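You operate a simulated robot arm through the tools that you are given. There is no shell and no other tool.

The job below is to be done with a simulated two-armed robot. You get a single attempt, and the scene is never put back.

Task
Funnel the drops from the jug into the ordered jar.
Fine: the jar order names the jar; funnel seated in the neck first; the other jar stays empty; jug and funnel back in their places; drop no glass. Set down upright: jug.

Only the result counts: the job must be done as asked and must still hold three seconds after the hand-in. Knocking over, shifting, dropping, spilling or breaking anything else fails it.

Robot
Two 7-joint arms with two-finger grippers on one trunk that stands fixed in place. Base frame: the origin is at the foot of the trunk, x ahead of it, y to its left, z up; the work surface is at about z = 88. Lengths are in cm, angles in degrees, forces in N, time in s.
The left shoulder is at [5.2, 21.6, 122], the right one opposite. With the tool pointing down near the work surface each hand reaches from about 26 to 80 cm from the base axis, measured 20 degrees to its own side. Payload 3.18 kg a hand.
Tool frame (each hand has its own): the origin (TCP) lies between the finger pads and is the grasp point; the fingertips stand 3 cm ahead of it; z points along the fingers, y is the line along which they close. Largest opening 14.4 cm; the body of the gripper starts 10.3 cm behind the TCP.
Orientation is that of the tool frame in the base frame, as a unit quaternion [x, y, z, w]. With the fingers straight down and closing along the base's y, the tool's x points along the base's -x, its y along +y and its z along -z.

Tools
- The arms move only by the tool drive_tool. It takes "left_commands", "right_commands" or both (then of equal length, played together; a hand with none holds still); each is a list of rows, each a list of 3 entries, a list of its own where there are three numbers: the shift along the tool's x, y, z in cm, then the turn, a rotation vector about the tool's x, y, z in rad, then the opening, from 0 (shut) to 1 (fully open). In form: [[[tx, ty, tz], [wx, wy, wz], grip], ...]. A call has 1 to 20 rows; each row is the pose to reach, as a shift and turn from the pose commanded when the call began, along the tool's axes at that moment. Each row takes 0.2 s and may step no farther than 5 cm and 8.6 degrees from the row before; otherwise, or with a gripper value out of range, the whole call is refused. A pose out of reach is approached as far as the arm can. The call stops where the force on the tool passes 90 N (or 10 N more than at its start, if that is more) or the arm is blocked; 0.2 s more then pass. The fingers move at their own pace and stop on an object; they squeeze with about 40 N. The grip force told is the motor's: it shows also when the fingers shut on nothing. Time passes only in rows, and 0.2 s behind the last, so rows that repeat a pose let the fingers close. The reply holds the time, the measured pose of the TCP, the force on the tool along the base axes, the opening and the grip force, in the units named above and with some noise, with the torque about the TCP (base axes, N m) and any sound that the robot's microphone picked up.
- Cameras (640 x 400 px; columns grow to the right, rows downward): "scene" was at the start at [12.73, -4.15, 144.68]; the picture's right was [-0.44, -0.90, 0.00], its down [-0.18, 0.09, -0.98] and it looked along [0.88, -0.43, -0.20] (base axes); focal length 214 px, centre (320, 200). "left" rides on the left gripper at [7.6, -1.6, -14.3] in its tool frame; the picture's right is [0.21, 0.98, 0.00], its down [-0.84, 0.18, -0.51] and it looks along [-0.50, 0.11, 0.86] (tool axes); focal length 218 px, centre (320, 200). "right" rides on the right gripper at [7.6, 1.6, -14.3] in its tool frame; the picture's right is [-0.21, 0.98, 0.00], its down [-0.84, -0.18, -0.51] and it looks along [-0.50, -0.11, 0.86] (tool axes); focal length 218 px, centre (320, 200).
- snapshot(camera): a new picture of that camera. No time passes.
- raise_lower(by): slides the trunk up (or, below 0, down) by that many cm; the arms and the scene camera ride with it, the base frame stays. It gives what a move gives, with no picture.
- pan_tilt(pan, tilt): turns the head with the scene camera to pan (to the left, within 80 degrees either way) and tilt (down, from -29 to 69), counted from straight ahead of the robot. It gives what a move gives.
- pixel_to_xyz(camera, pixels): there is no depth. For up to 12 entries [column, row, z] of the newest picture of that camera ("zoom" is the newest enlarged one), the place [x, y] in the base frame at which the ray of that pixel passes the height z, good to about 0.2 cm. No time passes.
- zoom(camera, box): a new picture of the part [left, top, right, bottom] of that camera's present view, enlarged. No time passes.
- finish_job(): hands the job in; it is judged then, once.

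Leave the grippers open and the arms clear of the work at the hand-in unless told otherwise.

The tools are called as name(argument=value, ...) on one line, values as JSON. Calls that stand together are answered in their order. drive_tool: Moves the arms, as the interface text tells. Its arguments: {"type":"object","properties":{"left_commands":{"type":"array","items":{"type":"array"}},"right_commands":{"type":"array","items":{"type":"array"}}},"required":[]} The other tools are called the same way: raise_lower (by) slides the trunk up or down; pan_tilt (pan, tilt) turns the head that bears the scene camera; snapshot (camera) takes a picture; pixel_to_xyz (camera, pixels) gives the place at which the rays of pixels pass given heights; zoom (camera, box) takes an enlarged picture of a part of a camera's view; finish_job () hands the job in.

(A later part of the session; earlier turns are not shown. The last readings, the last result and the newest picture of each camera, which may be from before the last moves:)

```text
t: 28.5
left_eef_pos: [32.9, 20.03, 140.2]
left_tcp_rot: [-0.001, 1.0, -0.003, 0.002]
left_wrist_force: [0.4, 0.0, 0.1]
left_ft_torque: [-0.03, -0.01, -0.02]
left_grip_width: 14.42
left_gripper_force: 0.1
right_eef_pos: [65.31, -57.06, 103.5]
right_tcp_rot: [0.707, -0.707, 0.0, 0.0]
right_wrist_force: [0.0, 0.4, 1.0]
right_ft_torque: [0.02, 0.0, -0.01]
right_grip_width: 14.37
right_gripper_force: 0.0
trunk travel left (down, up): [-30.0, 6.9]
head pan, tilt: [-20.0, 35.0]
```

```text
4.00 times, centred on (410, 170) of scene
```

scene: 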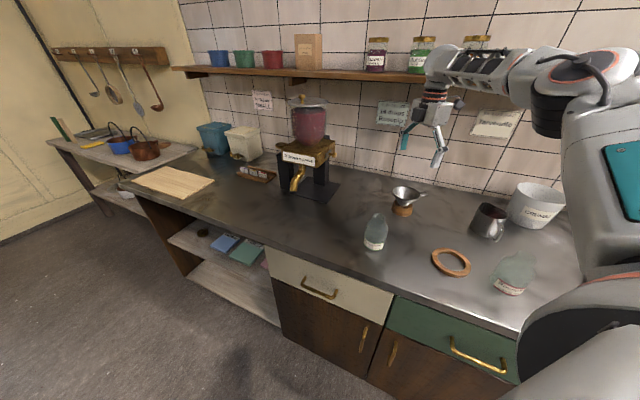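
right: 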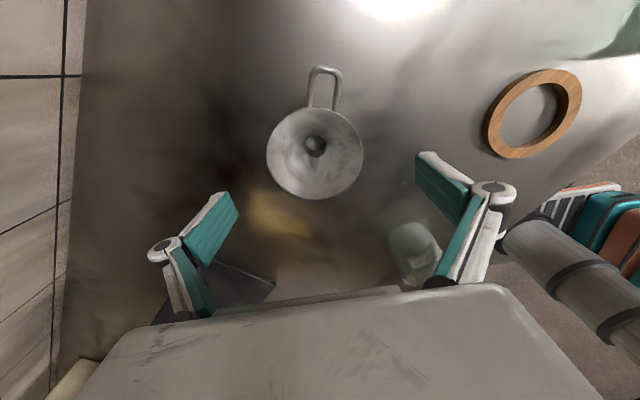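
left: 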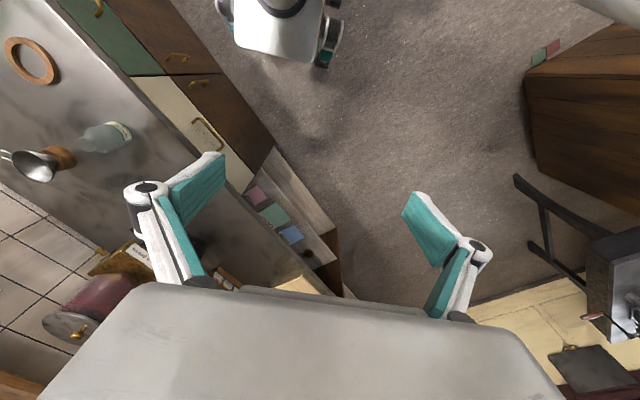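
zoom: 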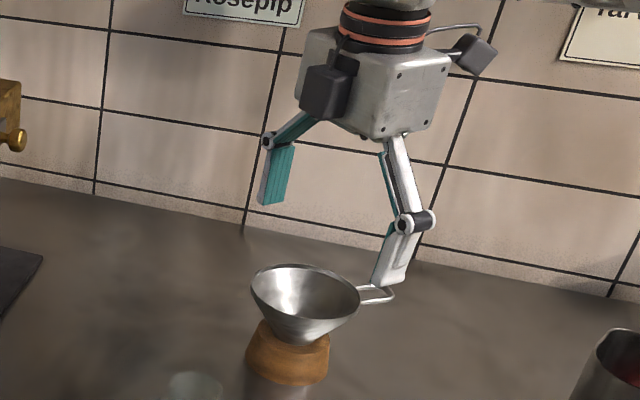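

Triangulating all the views puts the funnel centre at about (65.6, -57.2), rim z≈96.5, and the neck at about (53.85, -36.85), top z≈99.6. I'll centre the fingers and lower to grip the rim's sides at z≈96.2.

drive_tool(right_commands=[[[0.15, -0.3, 1.5], [0, 0, 0], 1], [[0.15, -0.3, 3], [0, 0, 0], 1], [[0.15, -0.3, 5], [0, 0, 0], 1], [[0.15, -0.3, 7.2], [0, 0, 0], 1], [[0.15, -0.3, 7.2], [0, 0, 0], 1]])

snapshot(camera="right")

zoom(camera="scene", box=[360, 140, 450, 220])

```text
t: 29.7
left_eef_pos: [33.01, 20.06, 140.29]
left_tcp_rot: [0.0, 1.0, -0.002, 0.0]
left_wrist_force: [0.7, 0.1, -0.8]
left_ft_torque: [-0.03, 0.0, 0.02]
left_grip_width: 14.42
left_gripper_force: 0.0
right_eef_pos: [65.37, -56.96, 96.01]
right_tcp_rot: [0.707, -0.707, 0.002, 0.0]
right_wrist_force: [0.1, 1.0, 0.0]
right_ft_torque: [-0.05, 0.0, -0.02]
right_grip_width: 14.39
right_gripper_force: 0.1
right hand out of reach, approached as far as the arm can: row 4
trunk travel left (down, up): [-30.0, 6.9]
head pan, tilt: [-20.0, 35.0]
```

```text
taken
```

right: 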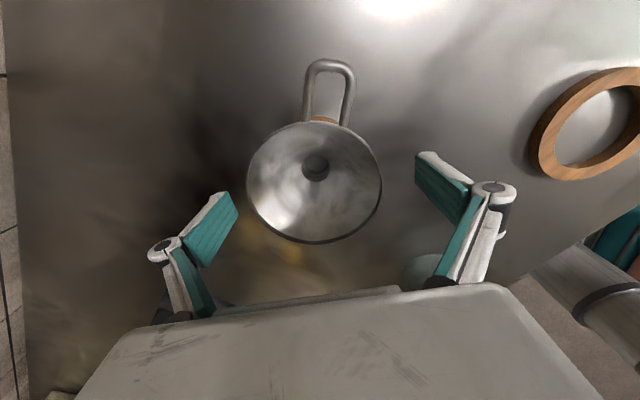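

```text
5.00 times, centred on (405, 180) of scene
```

zoom: 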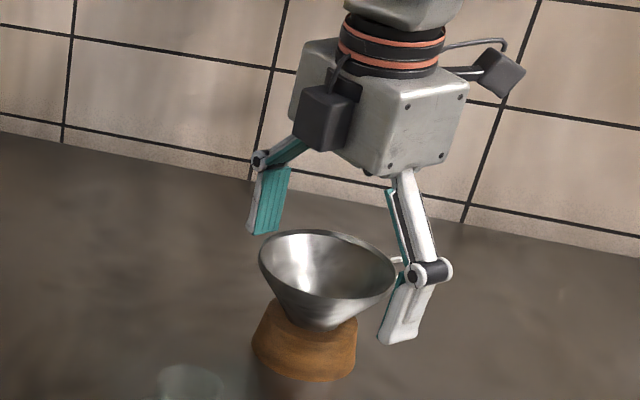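

The arm stopped slightly short at x=65.37. The image shows the funnel offset about +0.35 in x, so I'll try nudging that way.

drive_tool(right_commands=[[[0.2, -0.4, -0.3], [0, 0, 0], 1], [[0.2, -0.4, -0.3], [0, 0, 0], 1]])

```text
t: 30.3
left_eef_pos: [33.07, 20.19, 140.37]
left_tcp_rot: [-0.001, 1.0, -0.002, 0.002]
left_wrist_force: [-0.6, -0.1, -0.2]
left_ft_torque: [0.0, -0.01, 0.0]
left_grip_width: 14.38
left_gripper_force: 0.1
right_eef_pos: [65.49, -57.11, 96.59]
right_tcp_rot: [-0.707, 0.707, -0.001, 0.001]
right_wrist_force: [0.4, -0.1, -0.2]
right_ft_torque: [0.01, 0.02, -0.02]
right_grip_width: 14.39
right_gripper_force: 0.0
right hand out of reach, approached as far as the arm can: row 1, 2
trunk travel left (down, up): [-30.0, 6.9]
head pan, tilt: [-20.0, 35.0]
```

Now at (65.49, -57.11, 96.6), within about 0.2 cm of centre. I'll close partway to about 10.4 cm and check the clearance on each side.

drive_tool(right_commands=[[[0, 0, 0], [0, 0, 0], 0.85], [[0, 0, 0], [0, 0, 0], 0.73], [[0, 0, 0], [0, 0, 0], 0.73]])

snapshot(camera="right")

zoom(camera="scene", box=[360, 140, 450, 220])

```text
t: 31.1
left_eef_pos: [32.91, 20.2, 140.31]
left_tcp_rot: [0.0, 1.0, -0.001, 0.001]
left_wrist_force: [0.4, 0.6, 0.5]
left_ft_torque: [-0.01, -0.02, -0.01]
left_grip_width: 14.36
left_gripper_force: 0.1
right_eef_pos: [65.45, -57.12, 96.53]
right_tcp_rot: [-0.707, 0.707, -0.002, 0.0]
right_wrist_force: [-0.4, 0.7, -0.4]
right_ft_torque: [0.03, 0.01, 0.02]
right_grip_width: 10.52
right_gripper_force: 0.0
trunk travel left (down, up): [-30.0, 6.9]
head pan, tilt: [-20.0, 35.0]
```

```text
taken
```

right: 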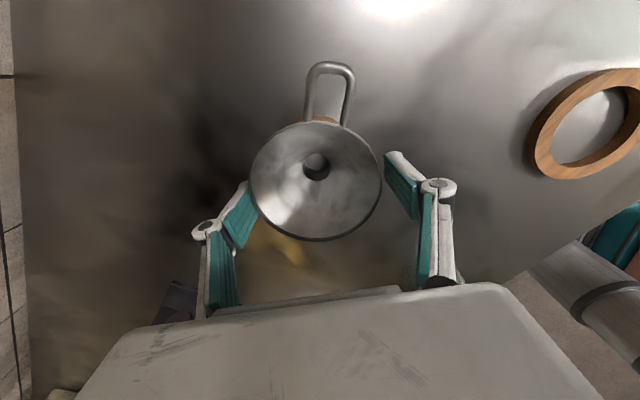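

```text
5.00 times, centred on (405, 180) of scene
```

zoom: 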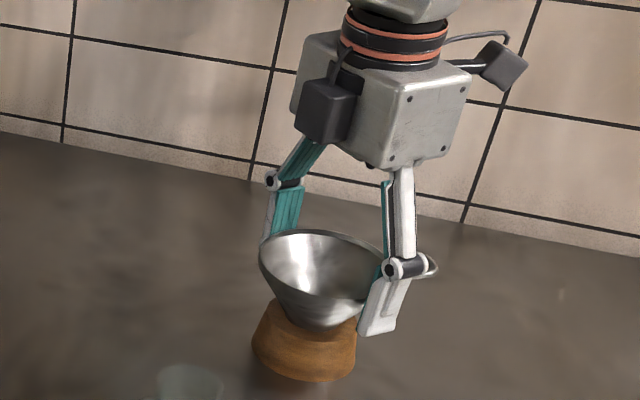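

The finger gaps look nearly equal. I'll close on the rim.

drive_tool(right_commands=[[[0, 0, 0], [0, 0, 0], 0.69], [[0, 0, 0], [0, 0, 0], 0.66], [[0, 0, 0], [0, 0, 0], 0.62], [[0, 0, 0], [0, 0, 0], 0.5], [[0, 0, 0], [0, 0, 0], 0.5]])

zoom(camera="scene", box=[360, 140, 450, 220])

snapshot(camera="right")

```text
t: 32.3
left_eef_pos: [32.85, 20.1, 140.28]
left_tcp_rot: [0.0, 1.0, -0.002, 0.001]
left_wrist_force: [0.0, -0.4, 0.3]
left_ft_torque: [-0.03, 0.02, -0.03]
left_grip_width: 14.41
left_gripper_force: 0.1
right_eef_pos: [65.53, -57.21, 96.64]
right_tcp_rot: [-0.707, 0.707, -0.002, 0.001]
right_wrist_force: [1.0, -0.5, 2.2]
right_ft_torque: [-0.02, 0.02, 0.04]
right_grip_width: 8.95
right_gripper_force: 39.5
trunk travel left (down, up): [-30.0, 6.9]
head pan, tilt: [-20.0, 35.0]
```

```text
5.00 times, centred on (405, 180) of scene
```

zoom: 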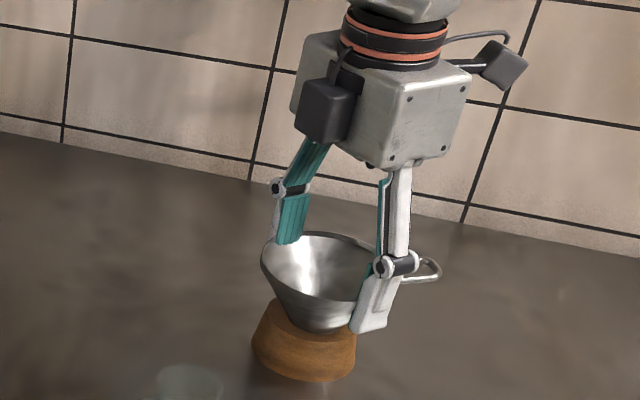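

```text
taken
```

right: 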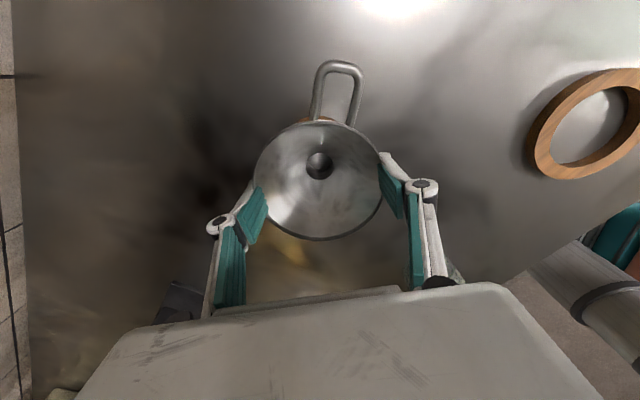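

The grip closed at 8.95 cm with 39.5 N. That is narrower than the rim's estimated 9.6 cm, so I'll check whether both fingers are outside the rim.

zoom(camera="scene", box=[385, 165, 430, 205])

zoom(camera="right", box=[220, 100, 440, 260])

```text
10.00 times, centred on (408, 185) of scene
```

zoom: 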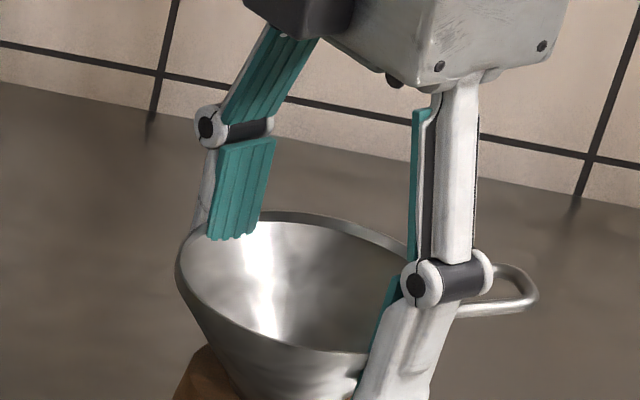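

```text
2.50 times, centred on (330, 180) of right
```

zoom: 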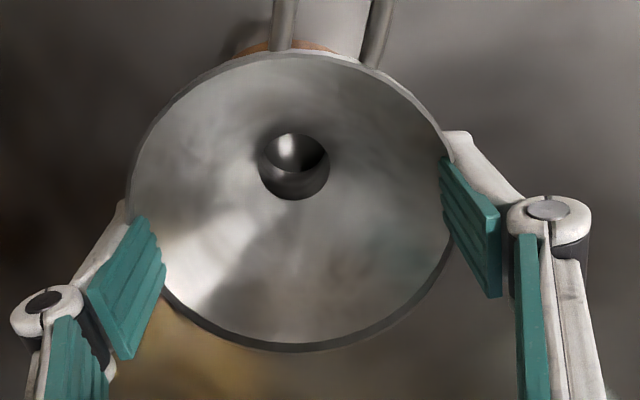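

Both white finger backs are outside the rim and the soft pads press onto it, so the grip is good. I'll lift slowly straight up.

drive_tool(right_commands=[[[0, 0, -1], [0, 0, 0], 0.5], [[0, 0, -2], [0, 0, 0], 0.5], [[0, 0, -3.5], [0, 0, 0], 0.5], [[0, 0, -5], [0, 0, 0], 0.5], [[0, 0, -6.5], [0, 0, 0], 0.5]])

zoom(camera="scene", box=[360, 130, 460, 220])

snapshot(camera="right")

```text
t: 33.5
left_eef_pos: [32.8, 20.17, 140.31]
left_tcp_rot: [0.0, 1.0, -0.001, 0.001]
left_wrist_force: [0.4, 0.0, 0.2]
left_ft_torque: [0.0, -0.03, 0.02]
left_grip_width: 14.43
left_gripper_force: 0.1
right_eef_pos: [65.43, -57.07, 103.23]
right_tcp_rot: [0.707, -0.707, 0.001, -0.001]
right_wrist_force: [0.3, -0.3, 0.4]
right_ft_torque: [0.0, 0.03, 0.01]
right_grip_width: 8.95
right_gripper_force: 40.4
trunk travel left (down, up): [-30.0, 6.9]
head pan, tilt: [-20.0, 35.0]
```

```text
4.44 times, centred on (410, 175) of scene
```

zoom: 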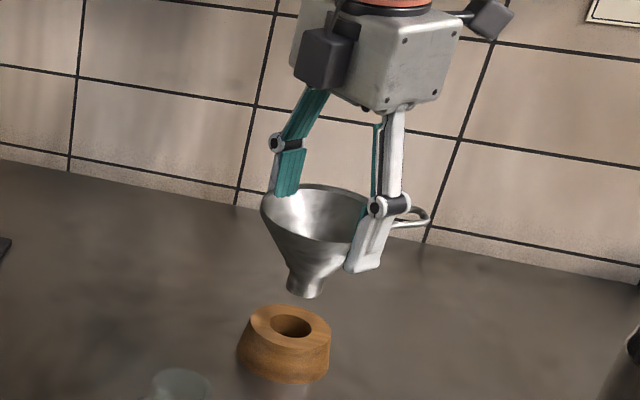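

```text
taken
```

right: 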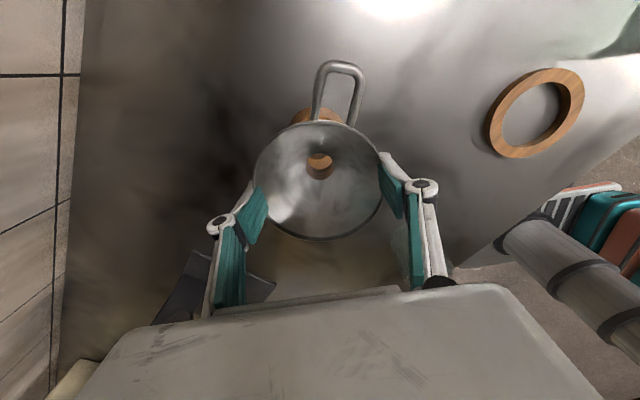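

The funnel is lifted and the cork stayed in place. I'll zoom in to measure the stem against the neck.

zoom(camera="scene", box=[388, 165, 438, 220])

zoom(camera="scene", box=[350, 205, 400, 260])

```text
7.27 times, centred on (413, 192) of scene
```

zoom: 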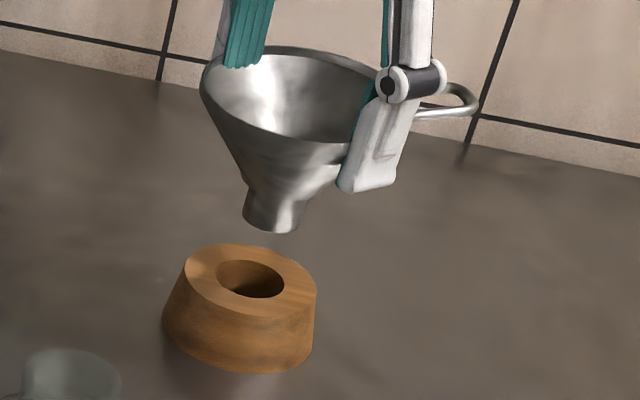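

```text
7.27 times, centred on (375, 232) of scene
```

zoom: 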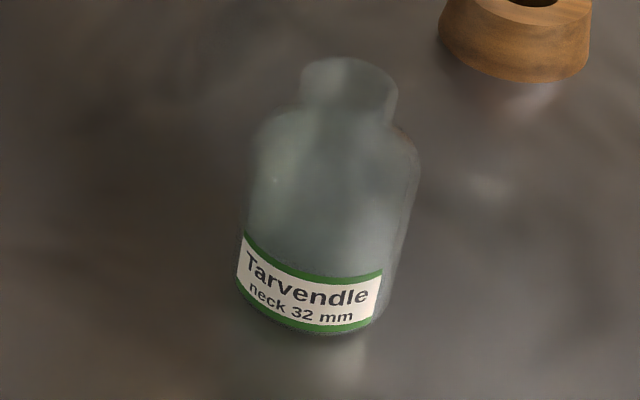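

The stem's outer diameter is about 2.9 to 3.0 cm against a 3.2 cm neck, so alignment has to be careful. I'll lift higher, carry it above the jar at stem height about 103, and look from two directions before lowering.

drive_tool(right_commands=[[[0, 0, -3], [0, 0, 0], 0.5], [[0, 0, -6], [0, 0, 0], 0.5], [[-1.5, 0.85, -8.5], [0, 0, 0], 0.5], [[-4.5, 2.55, -8.5], [0, 0, 0], 0.5], [[-7.5, 4.25, -8.5], [0, 0, 0], 0.5], [[-10.5, 5.95, -8.5], [0, 0, 0], 0.5], [[-13.5, 7.65, -8.5], [0, 0, 0], 0.5], [[-16.5, 9.35, -8.5], [0, 0, 0], 0.5], [[-19, 10.7, -8.5], [0, 0, 0], 0.5], [[-20.45, 11.55, -8.5], [0, 0, 0], 0.5], [[-20.45, 11.55, -8.5], [0, 0, 0], 0.5]])

snapshot(camera="scene")

snapshot(camera="left")

snapshot(camera="right")

```text
t: 35.9
left_eef_pos: [33.0, 19.99, 140.35]
left_tcp_rot: [-0.001, 1.0, -0.002, 0.001]
left_wrist_force: [0.2, -0.3, 0.2]
left_ft_torque: [0.0, 0.0, 0.01]
left_grip_width: 14.39
left_gripper_force: 0.1
right_eef_pos: [54.07, -36.61, 111.77]
right_tcp_rot: [-0.707, 0.707, 0.0, 0.0]
right_wrist_force: [1.1, 0.1, -0.9]
right_ft_torque: [0.03, 0.0, 0.0]
right_grip_width: 8.93
right_gripper_force: 40.0
trunk travel left (down, up): [-30.0, 6.9]
head pan, tilt: [-20.0, 35.0]
```

```text
taken
```

scene: 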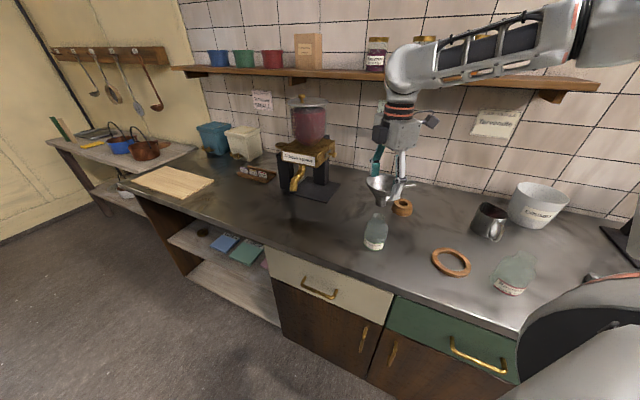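

```text
taken
```

left: 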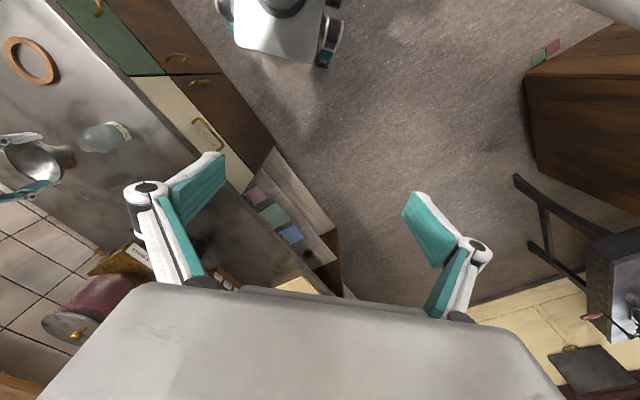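

```text
taken
```

right: 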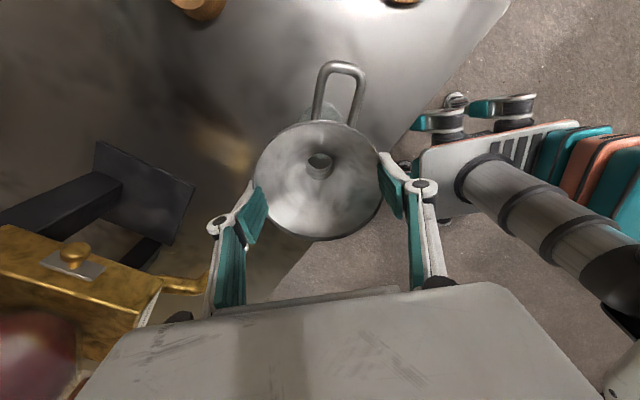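

The funnel is above the jar at TCP (54.1, -36.6, 111.8). For precise alignment I want a second view across the scene camera's direction, so I'll bring the left hand's camera in from the +y side, high and clear. First I'll yaw it.

drive_tool(left_commands=[[[-2, -0.5, 0], [0, 0, 0.143], 1], [[-4, -1, 0], [0, 0, 0.286], 1], [[-6, -2, 0], [0, 0, 0.429], 1], [[-8, -3, 0], [0, 0, 0.571], 1], [[-10, -4, 0], [0, 0, 0.714], 1], [[-12, -5, 0], [0, 0, 0.857], 1], [[-14, -6, 0], [0, 0, 1.0], 1], [[-16, -7, 0], [0, 0, 1.143], 1], [[-18, -8, 2], [0, 0, 1.286], 1], [[-20, -9, 4], [0, 0, 1.429], 1], [[-22, -10, 6], [0, 0, 1.571], 1]])

snapshot(camera="left")

```text
t: 38.0
left_eef_pos: [17.73, 12.06, 133.09]
left_tcp_rot: [0.484, 0.875, -0.009, 0.011]
left_wrist_force: [44.4, 41.9, -12.4]
left_ft_torque: [-0.82, 0.4, -0.65]
left_grip_width: 10.88
left_gripper_force: 0.1
left hand out of reach, approached as far as the arm can: row 1, 2, 3, 4, 5, 6, 7, 8, 9, 10
right_eef_pos: [53.48, -36.69, 111.96]
right_tcp_rot: [-0.707, 0.707, -0.002, 0.001]
right_wrist_force: [-1.1, -0.3, 0.6]
right_ft_torque: [0.03, -0.11, 0.0]
right_grip_width: 8.87
right_gripper_force: 40.1
trunk travel left (down, up): [-30.0, 6.9]
head pan, tilt: [-20.0, 35.0]
stopped in row 10 (left hand): the force on the tool passed its limit at 121 N (the readings are from after the stop); the commanded pose is now the measured one
```

```text
taken
```

left: 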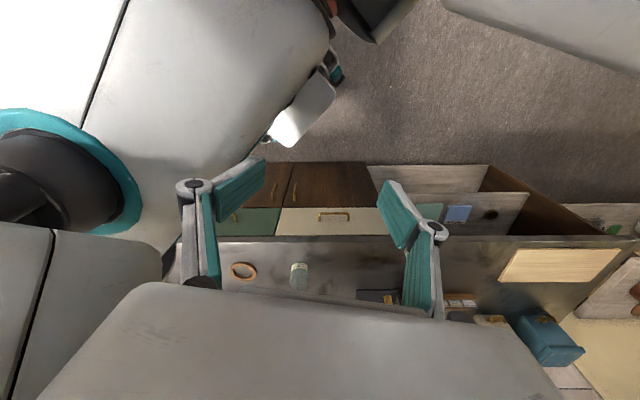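

The left hand drifted back and bumped into something near the trunk, with 44 N on it. I'll back it straight out (+x, +y) in small steps, then read again.

drive_tool(left_commands=[[[0.3, 1.4, 0], [0, 0, 0], 1], [[0.6, 2.8, 0], [0, 0, 0], 1], [[1.0, 4.2, 0], [0, 0, 0], 1], [[1.3, 5.6, 0], [0, 0, 0], 1], [[1.6, 6.9, 0], [0, 0, 0], 1]])

snapshot(camera="left")

snapshot(camera="scene")

```text
t: 39.2
left_eef_pos: [18.01, 14.41, 132.65]
left_tcp_rot: [0.485, 0.874, -0.018, 0.01]
left_wrist_force: [-10.1, -31.8, 74.2]
left_ft_torque: [-2.15, 4.38, 1.57]
left_grip_width: 14.49
left_gripper_force: 0.1
left hand out of reach, approached as far as the arm can: row 1, 2, 3, 4, 5
right_eef_pos: [54.03, -36.52, 111.68]
right_tcp_rot: [0.708, -0.706, 0.0, 0.001]
right_wrist_force: [-0.5, -0.1, -1.3]
right_ft_torque: [0.02, 0.0, 0.01]
right_grip_width: 8.91
right_gripper_force: 40.2
trunk travel left (down, up): [-30.0, 6.9]
head pan, tilt: [-20.0, 35.0]
```

```text
taken
```

left: 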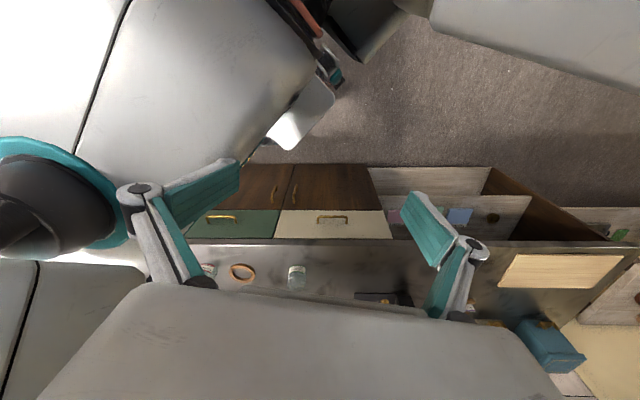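

```text
taken
```

scene: 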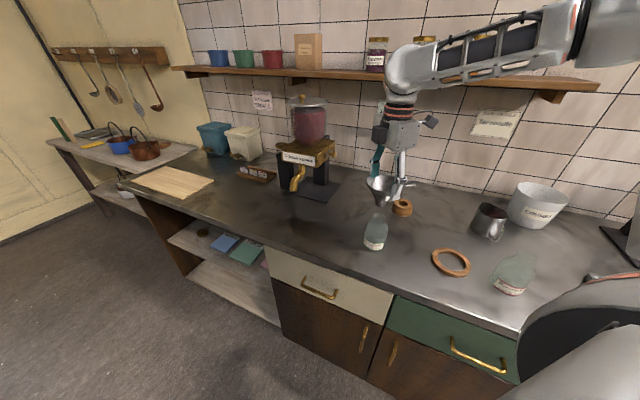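

There is a 74 N upward load on the left hand, so it is resting on the robot's body. I'll raise it and turn it back the way it came.

drive_tool(left_commands=[[[0, 0, -1.5], [0, 0, 0], 1], [[0, 0, -3], [0, 0, 0], 1], [[-0.5, 0.8, -4.5], [0, 0, -0.14], 1], [[-1.5, 2.5, -6], [0, 0, -0.28], 1], [[-2.6, 4.2, -7], [0, 0, -0.42], 1], [[-3.7, 6, -8], [0, 0, -0.56], 1], [[-5, 8, -8], [0, 0, -0.7], 1], [[-6.3, 10, -8], [0, 0, -0.84], 1], [[-7.4, 12, -8], [0, 0, -1.0], 1]])

snapshot(camera="left")

```text
refused: row 9 steps farther than a row can; nothing moved
```

```text
taken
```

left: 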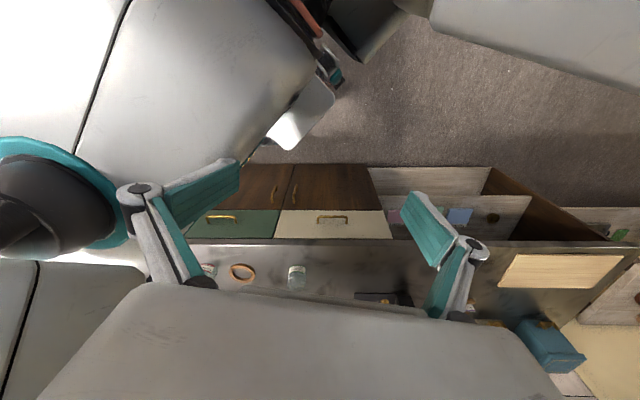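

Row 9 turned slightly too far (0.16 rad). I'll repeat it with 0.14.

drive_tool(left_commands=[[[0, 0, -1.5], [0, 0, 0], 1], [[0, 0, -3], [0, 0, 0], 1], [[-0.5, 0.8, -4.5], [0, 0, -0.14], 1], [[-1.5, 2.5, -6], [0, 0, -0.28], 1], [[-2.6, 4.2, -7], [0, 0, -0.42], 1], [[-3.7, 6, -8], [0, 0, -0.56], 1], [[-5, 8, -8], [0, 0, -0.7], 1], [[-6.3, 10, -8], [0, 0, -0.84], 1], [[-7.4, 12, -8], [0, 0, -0.98], 1]])

snapshot(camera="left")

```text
t: 41.2
left_eef_pos: [32.49, 14.74, 139.6]
left_tcp_rot: [0.017, 1.0, -0.015, 0.003]
left_wrist_force: [0.7, -0.3, -0.4]
left_ft_torque: [0.02, 0.06, 0.02]
left_grip_width: 14.4
left_gripper_force: 0.1
left hand out of reach, approached as far as the arm can: row 1, 2, 3, 4, 5, 6
right_eef_pos: [54.15, -36.52, 111.66]
right_tcp_rot: [0.708, -0.707, 0.001, 0.001]
right_wrist_force: [0.2, 0.2, -0.8]
right_ft_torque: [-0.02, 0.04, 0.0]
right_grip_width: 8.92
right_gripper_force: 40.2
trunk travel left (down, up): [-30.0, 6.9]
head pan, tilt: [-20.0, 35.0]
```

```text
taken
```

left: 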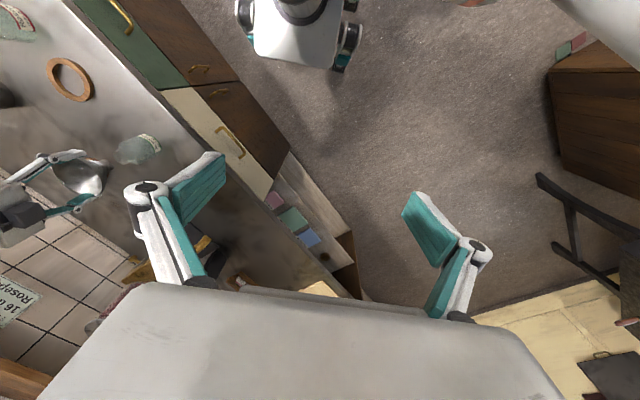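

The left hand is free again. I'll translate it forward first (to about 52, 2, 130), and only then yaw.

drive_tool(left_commands=[[[-3.3, -2, 1.3], [0, 0, 0], 1], [[-6.6, -4, 2.6], [0, 0, 0], 1], [[-10, -6, 4], [0, 0, 0], 1], [[-13.3, -8, 5.3], [0, 0, 0], 1], [[-16.6, -10, 6.6], [0, 0, 0], 1], [[-20, -12, 8], [0, 0, 0], 1]])

snapshot(camera="left")

```text
t: 42.6
left_eef_pos: [52.0, 1.68, 132.08]
left_tcp_rot: [0.018, 1.0, -0.015, 0.002]
left_wrist_force: [0.5, -1.0, -0.3]
left_ft_torque: [0.05, 0.03, 0.03]
left_grip_width: 14.38
left_gripper_force: 0.1
right_eef_pos: [54.05, -36.73, 111.6]
right_tcp_rot: [0.707, -0.707, -0.001, 0.0]
right_wrist_force: [0.1, -0.6, -1.0]
right_ft_torque: [0.03, 0.08, -0.02]
right_grip_width: 8.92
right_gripper_force: 39.8
trunk travel left (down, up): [-30.0, 6.9]
head pan, tilt: [-20.0, 35.0]
```

```text
taken
```

left: 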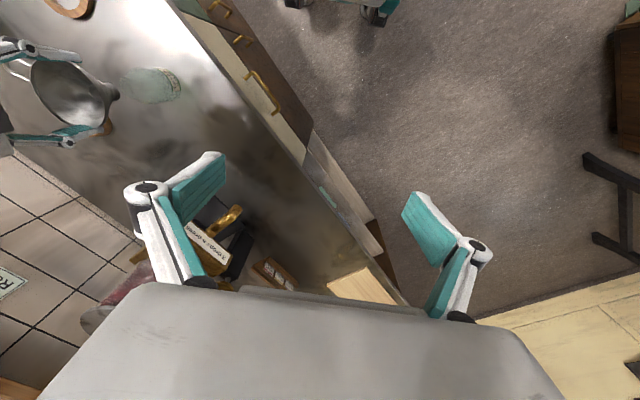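

This already gives a side view, with the stem at about (110,95) and the jar at (150,85). I'll shift further forward and yaw slightly to look straight along −y.

drive_tool(left_commands=[[[-2.5, 0, 1.2], [0, 0, 0.14], 1], [[-5, 0, 2.4], [0, 0, 0.28], 1], [[-7.5, 0, 3.6], [0, 0, 0.42], 1], [[-10, 0, 5], [0, 0, 0.56], 1], [[-10, 0, 5], [0, 0, 0.56], 1]])

snapshot(camera="left")

```text
t: 43.8
left_eef_pos: [53.94, 9.26, 130.33]
left_tcp_rot: [0.097, 0.992, -0.041, 0.069]
left_wrist_force: [0.5, -1.4, 0.5]
left_ft_torque: [0.24, 0.0, 0.05]
left_grip_width: 14.41
left_gripper_force: 0.0
left hand out of reach, approached as far as the arm can: row 1, 2, 3, 4, 5
right_eef_pos: [53.96, -37.13, 111.56]
right_tcp_rot: [-0.707, 0.708, 0.002, 0.001]
right_wrist_force: [-0.2, -2.1, -0.5]
right_ft_torque: [0.21, -0.01, 0.03]
right_grip_width: 8.89
right_gripper_force: 40.0
trunk travel left (down, up): [-30.0, 6.9]
head pan, tilt: [-20.0, 35.0]
```

```text
taken
```

left: 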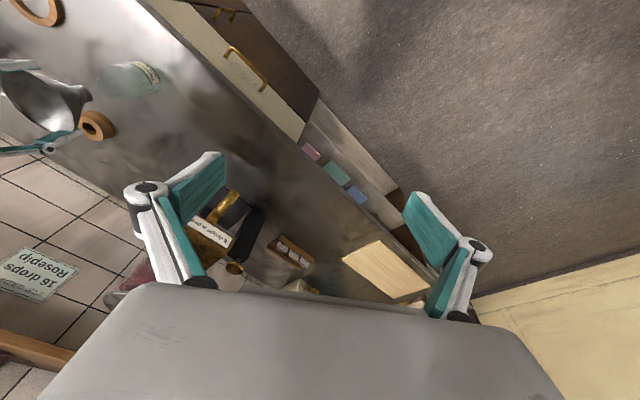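

The left view isn't ideal, but it does show the stem at (88,95) and the jar at (130,78) from a different side. I'll lower the funnel to about 1.5 cm above the neck and compare in both cameras.

drive_tool(right_commands=[[[0, 0, 1.3], [0, 0, 0], 0.5], [[0, 0, 2.6], [0, 0, 0], 0.5], [[0, 0, 3.6], [0, 0, 0], 0.5], [[0, 0, 3.6], [0, 0, 0], 0.5], [[0, 0, 3.6], [0, 0, 0], 0.5]])

zoom(camera="scene", box=[350, 170, 410, 250])

zoom(camera="left", box=[50, 40, 180, 130])

```text
t: 45.0
left_eef_pos: [53.94, 10.06, 130.23]
left_tcp_rot: [0.096, 0.992, -0.046, 0.068]
left_wrist_force: [0.9, -0.1, -0.2]
left_ft_torque: [0.02, -0.01, -0.04]
left_grip_width: 14.38
left_gripper_force: 0.0
right_eef_pos: [53.89, -36.49, 107.95]
right_tcp_rot: [0.707, -0.707, 0.0, 0.001]
right_wrist_force: [-1.5, -0.1, -0.1]
right_ft_torque: [-0.01, -0.02, -0.02]
right_grip_width: 8.89
right_gripper_force: 39.8
trunk travel left (down, up): [-30.0, 6.9]
head pan, tilt: [-20.0, 35.0]
```

```text
5.00 times, centred on (380, 210) of scene
```

zoom: 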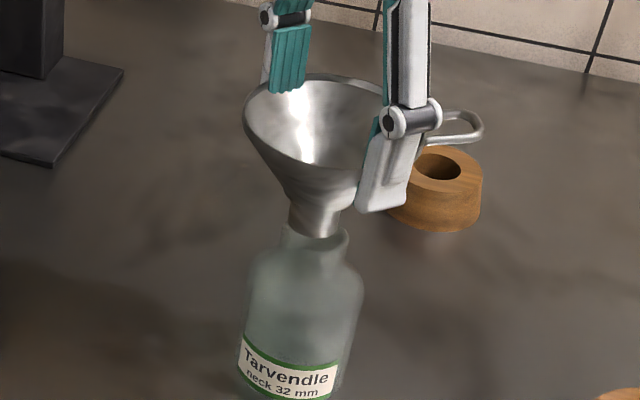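

```text
4.44 times, centred on (115, 85) of left
```

zoom: 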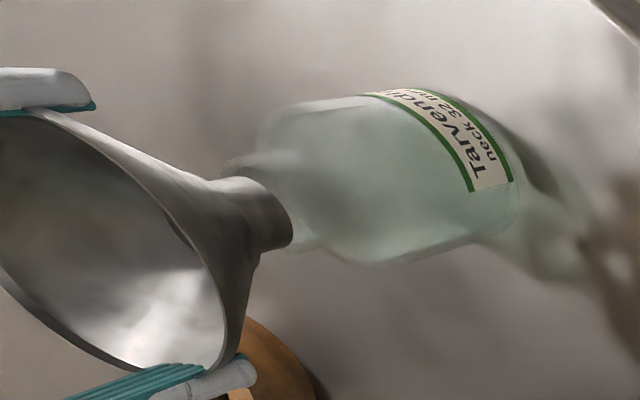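

The stem is just above the neck. I'll zoom in closely in both views to compare the centres.

zoom(camera="left", box=[84, 60, 134, 110])

zoom(camera="scene", box=[360, 200, 400, 232])

```text
8.00 times, centred on (109, 85) of left
```

zoom: 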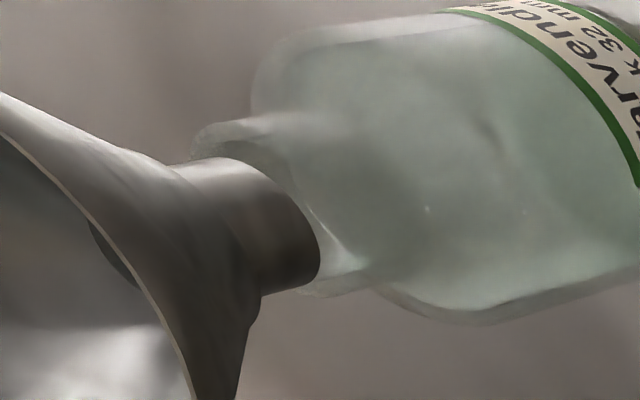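

```text
12.50 times, centred on (380, 216) of scene
```

zoom: 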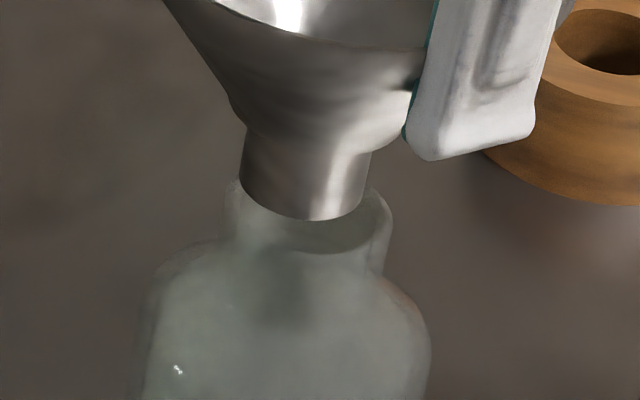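

I'd like a cleaner side view before seating the funnel in such a tight neck. I'll lean the left hand so its camera faces −y, keeping it well clear of the right hand.

drive_tool(left_commands=[[[0, -1.5, 1], [0.13, 0, 0], 1], [[0, -3, 2], [0.26, 0, 0], 1], [[0, -4.5, 3], [0.39, 0, 0], 1], [[0, -6, 4], [0.52, 0, 0], 1], [[0, -8, 5], [0.65, 0, 0], 1], [[0, -10, 6], [0.72, 0, 0], 1]])

snapshot(camera="left")

```text
t: 46.4
left_eef_pos: [52.03, -1.05, 125.27]
left_tcp_rot: [0.114, 0.912, -0.393, 0.03]
left_wrist_force: [0.5, 0.7, 0.4]
left_ft_torque: [0.01, -0.04, 0.01]
left_grip_width: 14.4
left_gripper_force: 0.0
right_eef_pos: [53.97, -36.47, 107.9]
right_tcp_rot: [0.708, -0.706, -0.001, 0.001]
right_wrist_force: [0.8, -0.3, 0.5]
right_ft_torque: [0.03, -0.02, -0.03]
right_grip_width: 8.92
right_gripper_force: 39.9
trunk travel left (down, up): [-30.0, 6.9]
head pan, tilt: [-20.0, 35.0]
```

```text
taken
```

left: 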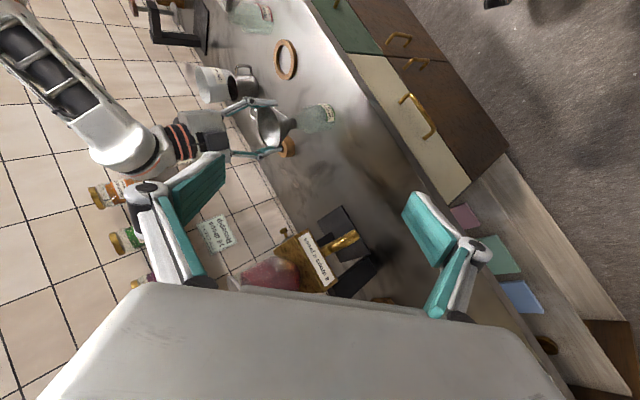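

Now the jar at (315,118) and the stem at (292,125) sit near the picture's centre. I'll zoom in.

zoom(camera="left", box=[264, 95, 344, 145])

zoom(camera="left", box=[284, 108, 316, 132])

```text
8.00 times, centred on (304, 120) of left
```

zoom: 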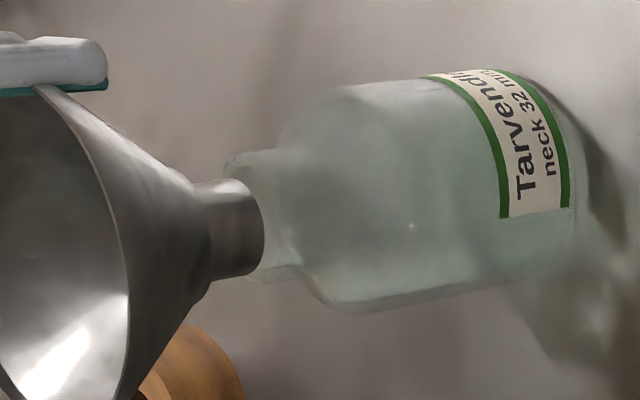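

```text
16.00 times, centred on (300, 120) of left
```

zoom: 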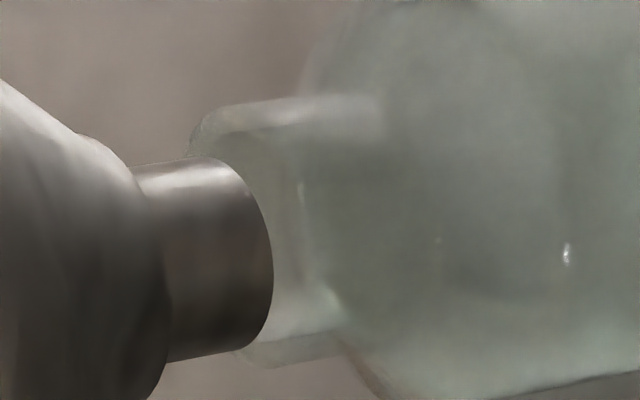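

This is an excellent view. The stem axis lies about 0.18 cm toward +x (image-down) of the neck axis. I'll take a finer scene zoom for the other direction.

zoom(camera="scene", box=[364, 204, 396, 228])

zoom(camera="scene", box=[364, 204, 396, 248])

```text
16.00 times, centred on (380, 216) of scene
```

zoom: 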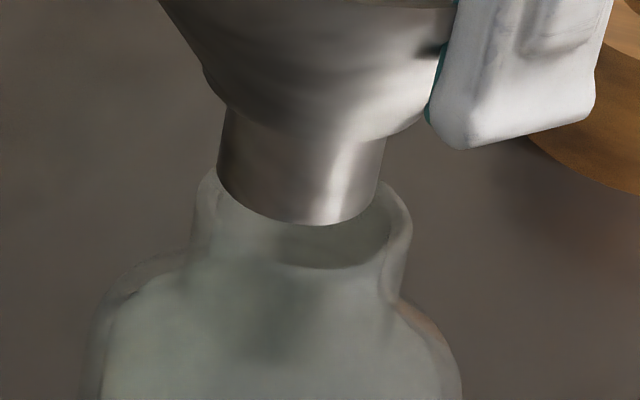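

```text
9.09 times, centred on (380, 226) of scene
```

zoom: 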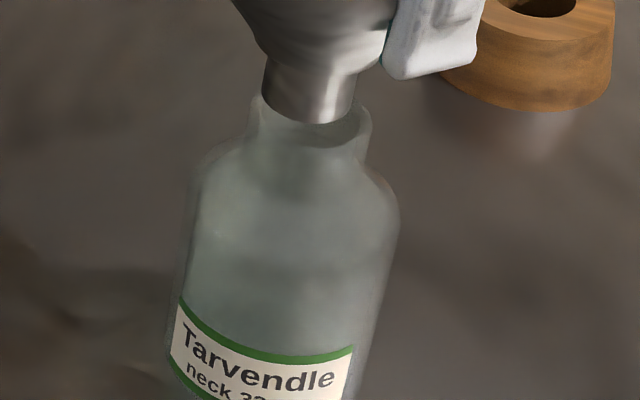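

In the scene view the stem is about 0.19 cm to image-left of the neck axis. Combining the two views, I'll shift the funnel by about (−0.15, −0.15), lower it 0.5 cm and recheck.

drive_tool(right_commands=[[[0.15, 0.15, 0], [0, 0, 0], 0.5], [[0.15, 0.15, 0.5], [0, 0, 0], 0.5], [[0.15, 0.15, 0.5], [0, 0, 0], 0.5]])

zoom(camera="left", box=[284, 108, 316, 132])

zoom(camera="scene", box=[364, 204, 396, 228])

```text
t: 47.2
left_eef_pos: [52.04, -0.77, 125.13]
left_tcp_rot: [0.114, 0.913, -0.391, 0.029]
left_wrist_force: [0.1, 0.8, -0.2]
left_ft_torque: [0.01, 0.0, 0.04]
left_grip_width: 14.4
left_gripper_force: 0.0
right_eef_pos: [53.82, -36.59, 107.59]
right_tcp_rot: [0.708, -0.706, 0.001, 0.002]
right_wrist_force: [-1.0, -0.3, -0.7]
right_ft_torque: [0.04, 0.02, 0.02]
right_grip_width: 8.93
right_gripper_force: 40.0
trunk travel left (down, up): [-30.0, 6.9]
head pan, tilt: [-20.0, 35.0]
```

```text
16.00 times, centred on (300, 120) of left
```

zoom: 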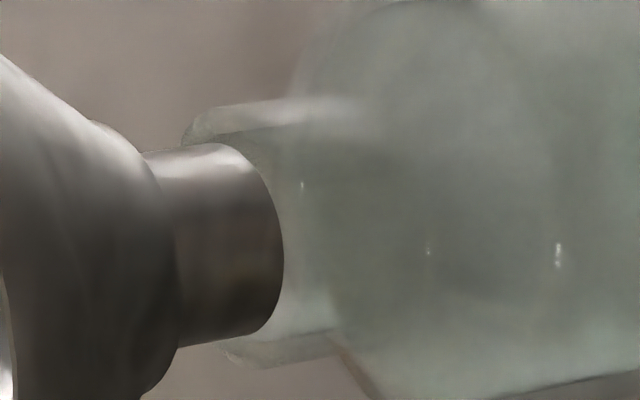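

```text
16.00 times, centred on (380, 216) of scene
```

zoom: 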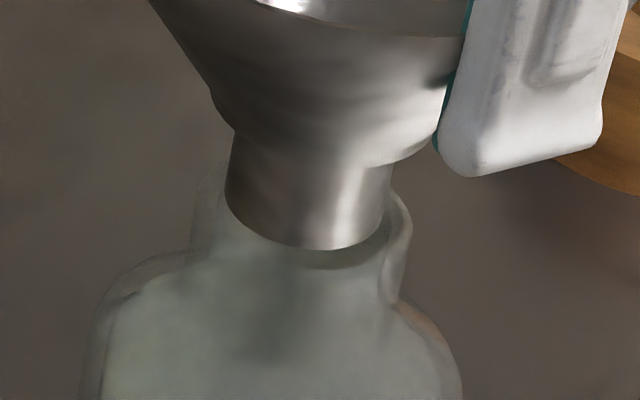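

Aligned to within about 0.05 cm in both views. I'll lower in small steps, watching the force.

drive_tool(right_commands=[[[0, 0, 0.25], [0, 0, 0], 0.5], [[0, 0, 0.5], [0, 0, 0], 0.5], [[0, 0, 0.7], [0, 0, 0], 0.5]])

zoom(camera="left", box=[284, 108, 316, 132])

zoom(camera="scene", box=[364, 204, 396, 228])

```text
t: 48.0
left_eef_pos: [51.97, -0.79, 125.17]
left_tcp_rot: [0.113, 0.912, -0.392, 0.03]
left_wrist_force: [-0.4, 0.0, 0.1]
left_ft_torque: [0.0, -0.02, 0.0]
left_grip_width: 14.39
left_gripper_force: 0.1
right_eef_pos: [53.81, -36.71, 106.89]
right_tcp_rot: [0.708, -0.707, 0.0, 0.001]
right_wrist_force: [-0.2, -0.3, -0.8]
right_ft_torque: [-0.03, -0.02, 0.01]
right_grip_width: 8.92
right_gripper_force: 40.0
trunk travel left (down, up): [-30.0, 6.9]
head pan, tilt: [-20.0, 35.0]
```

```text
16.00 times, centred on (300, 120) of left
```

zoom: 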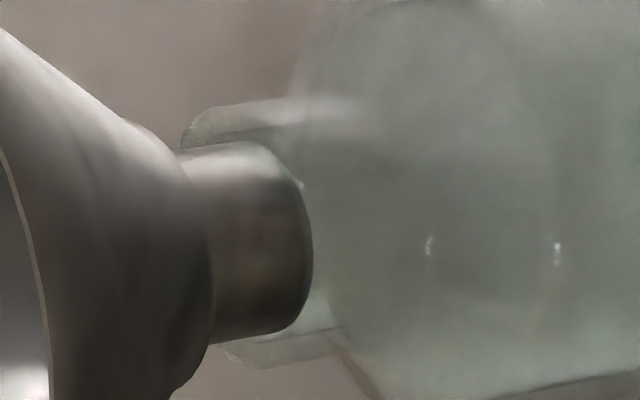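

```text
16.00 times, centred on (380, 216) of scene
```

zoom: 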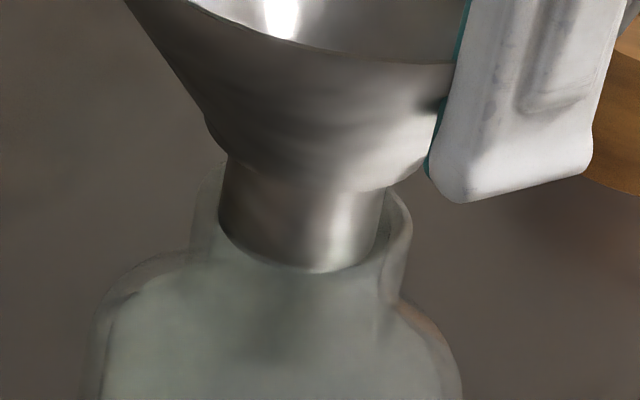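

The stem is entering with no contact force. I'll continue lowering.

drive_tool(right_commands=[[[0, 0, 0.25], [0, 0, 0], 0.5], [[0, 0, 0.5], [0, 0, 0], 0.5], [[0, 0, 0.7], [0, 0, 0], 0.5]])

zoom(camera="left", box=[284, 108, 316, 132])

zoom(camera="scene", box=[364, 204, 396, 228])

```text
t: 48.8
left_eef_pos: [52.1, -0.83, 125.11]
left_tcp_rot: [0.113, 0.913, -0.391, 0.03]
left_wrist_force: [0.3, 0.3, 1.4]
left_ft_torque: [-0.03, -0.05, 0.01]
left_grip_width: 14.39
left_gripper_force: 0.1
right_eef_pos: [53.85, -36.73, 106.23]
right_tcp_rot: [0.708, -0.706, 0.001, 0.0]
right_wrist_force: [0.7, -0.5, -0.6]
right_ft_torque: [-0.04, -0.02, 0.0]
right_grip_width: 8.92
right_gripper_force: 39.5
trunk travel left (down, up): [-30.0, 6.9]
head pan, tilt: [-20.0, 35.0]
```

```text
16.00 times, centred on (300, 120) of left
```

zoom: 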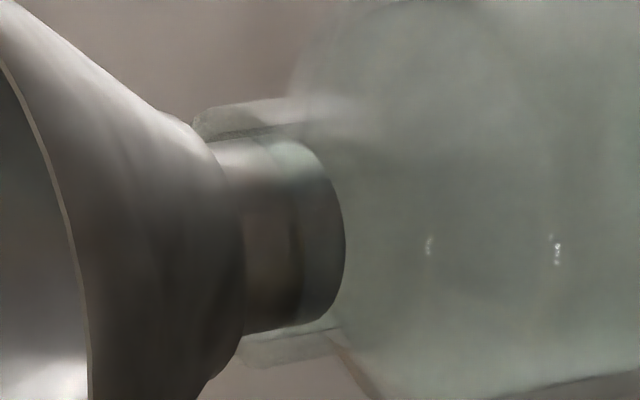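

```text
16.00 times, centred on (380, 216) of scene
```

zoom: 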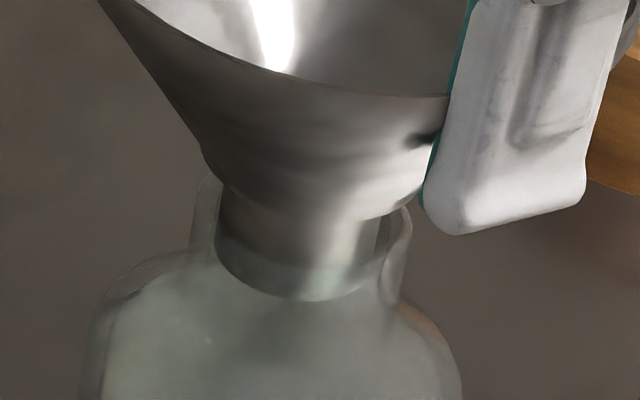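

The stem is inside the neck and there is still no force. I'll go on until the cone meets the neck.

drive_tool(right_commands=[[[0, 0, 0.2], [0, 0, 0], 0.5], [[0, 0, 0.4], [0, 0, 0], 0.5], [[0, 0, 0.4], [0, 0, 0], 0.5]])

zoom(camera="left", box=[284, 108, 316, 132])

zoom(camera="scene", box=[364, 204, 396, 228])

```text
t: 49.6
left_eef_pos: [52.04, -0.78, 125.22]
left_tcp_rot: [0.113, 0.912, -0.392, 0.029]
left_wrist_force: [-0.5, 0.0, 0.6]
left_ft_torque: [-0.05, -0.02, 0.0]
left_grip_width: 14.39
left_gripper_force: 0.1
right_eef_pos: [53.91, -36.73, 105.93]
right_tcp_rot: [0.708, -0.706, 0.001, 0.0]
right_wrist_force: [-0.4, -0.5, -0.2]
right_ft_torque: [-0.09, 0.01, 0.01]
right_grip_width: 8.94
right_gripper_force: 40.1
trunk travel left (down, up): [-30.0, 6.9]
head pan, tilt: [-20.0, 35.0]
```

```text
16.00 times, centred on (300, 120) of left
```

zoom: 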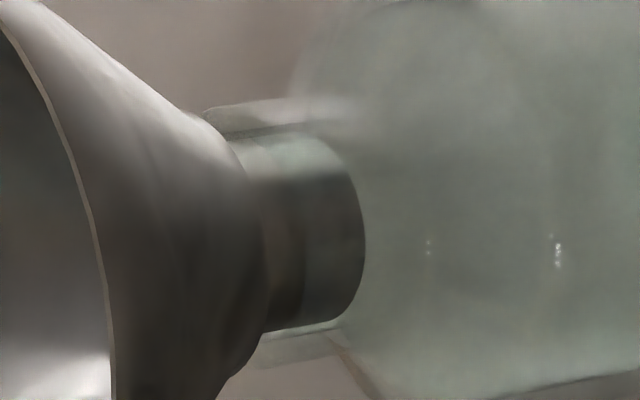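

```text
16.00 times, centred on (380, 216) of scene
```

zoom: 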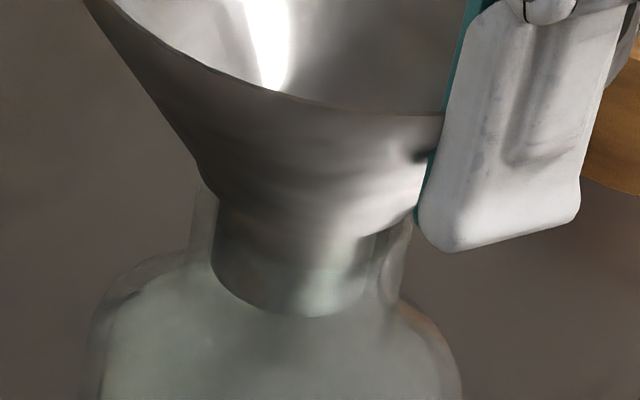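

It is nearly seated. I'll take finer steps.

drive_tool(right_commands=[[[0, 0, 0.12], [0, 0, 0], 0.5], [[0, 0, 0.25], [0, 0, 0], 0.5], [[0, 0, 0.25], [0, 0, 0], 0.5]])

zoom(camera="left", box=[284, 108, 316, 132])

```text
t: 50.4
left_eef_pos: [51.97, -0.85, 125.07]
left_tcp_rot: [0.113, 0.913, -0.392, 0.03]
left_wrist_force: [0.3, 0.5, -0.6]
left_ft_torque: [-0.03, 0.0, 0.02]
left_grip_width: 14.42
left_gripper_force: 0.0
right_eef_pos: [53.78, -36.68, 105.63]
right_tcp_rot: [0.708, -0.706, 0.001, 0.001]
right_wrist_force: [0.3, 0.6, -0.6]
right_ft_torque: [0.01, -0.01, 0.0]
right_grip_width: 8.91
right_gripper_force: 40.1
trunk travel left (down, up): [-30.0, 6.9]
head pan, tilt: [-20.0, 35.0]
```

```text
16.00 times, centred on (300, 120) of left
```

zoom: 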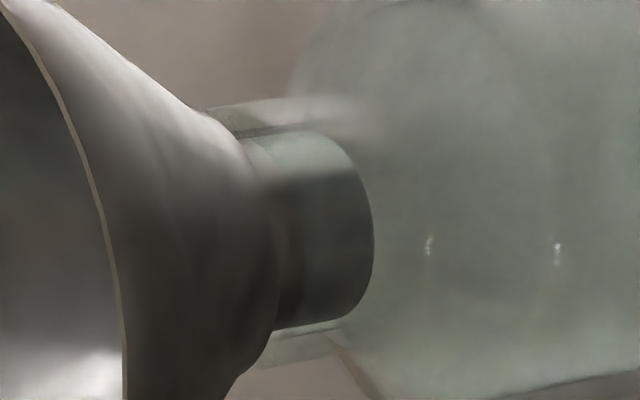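

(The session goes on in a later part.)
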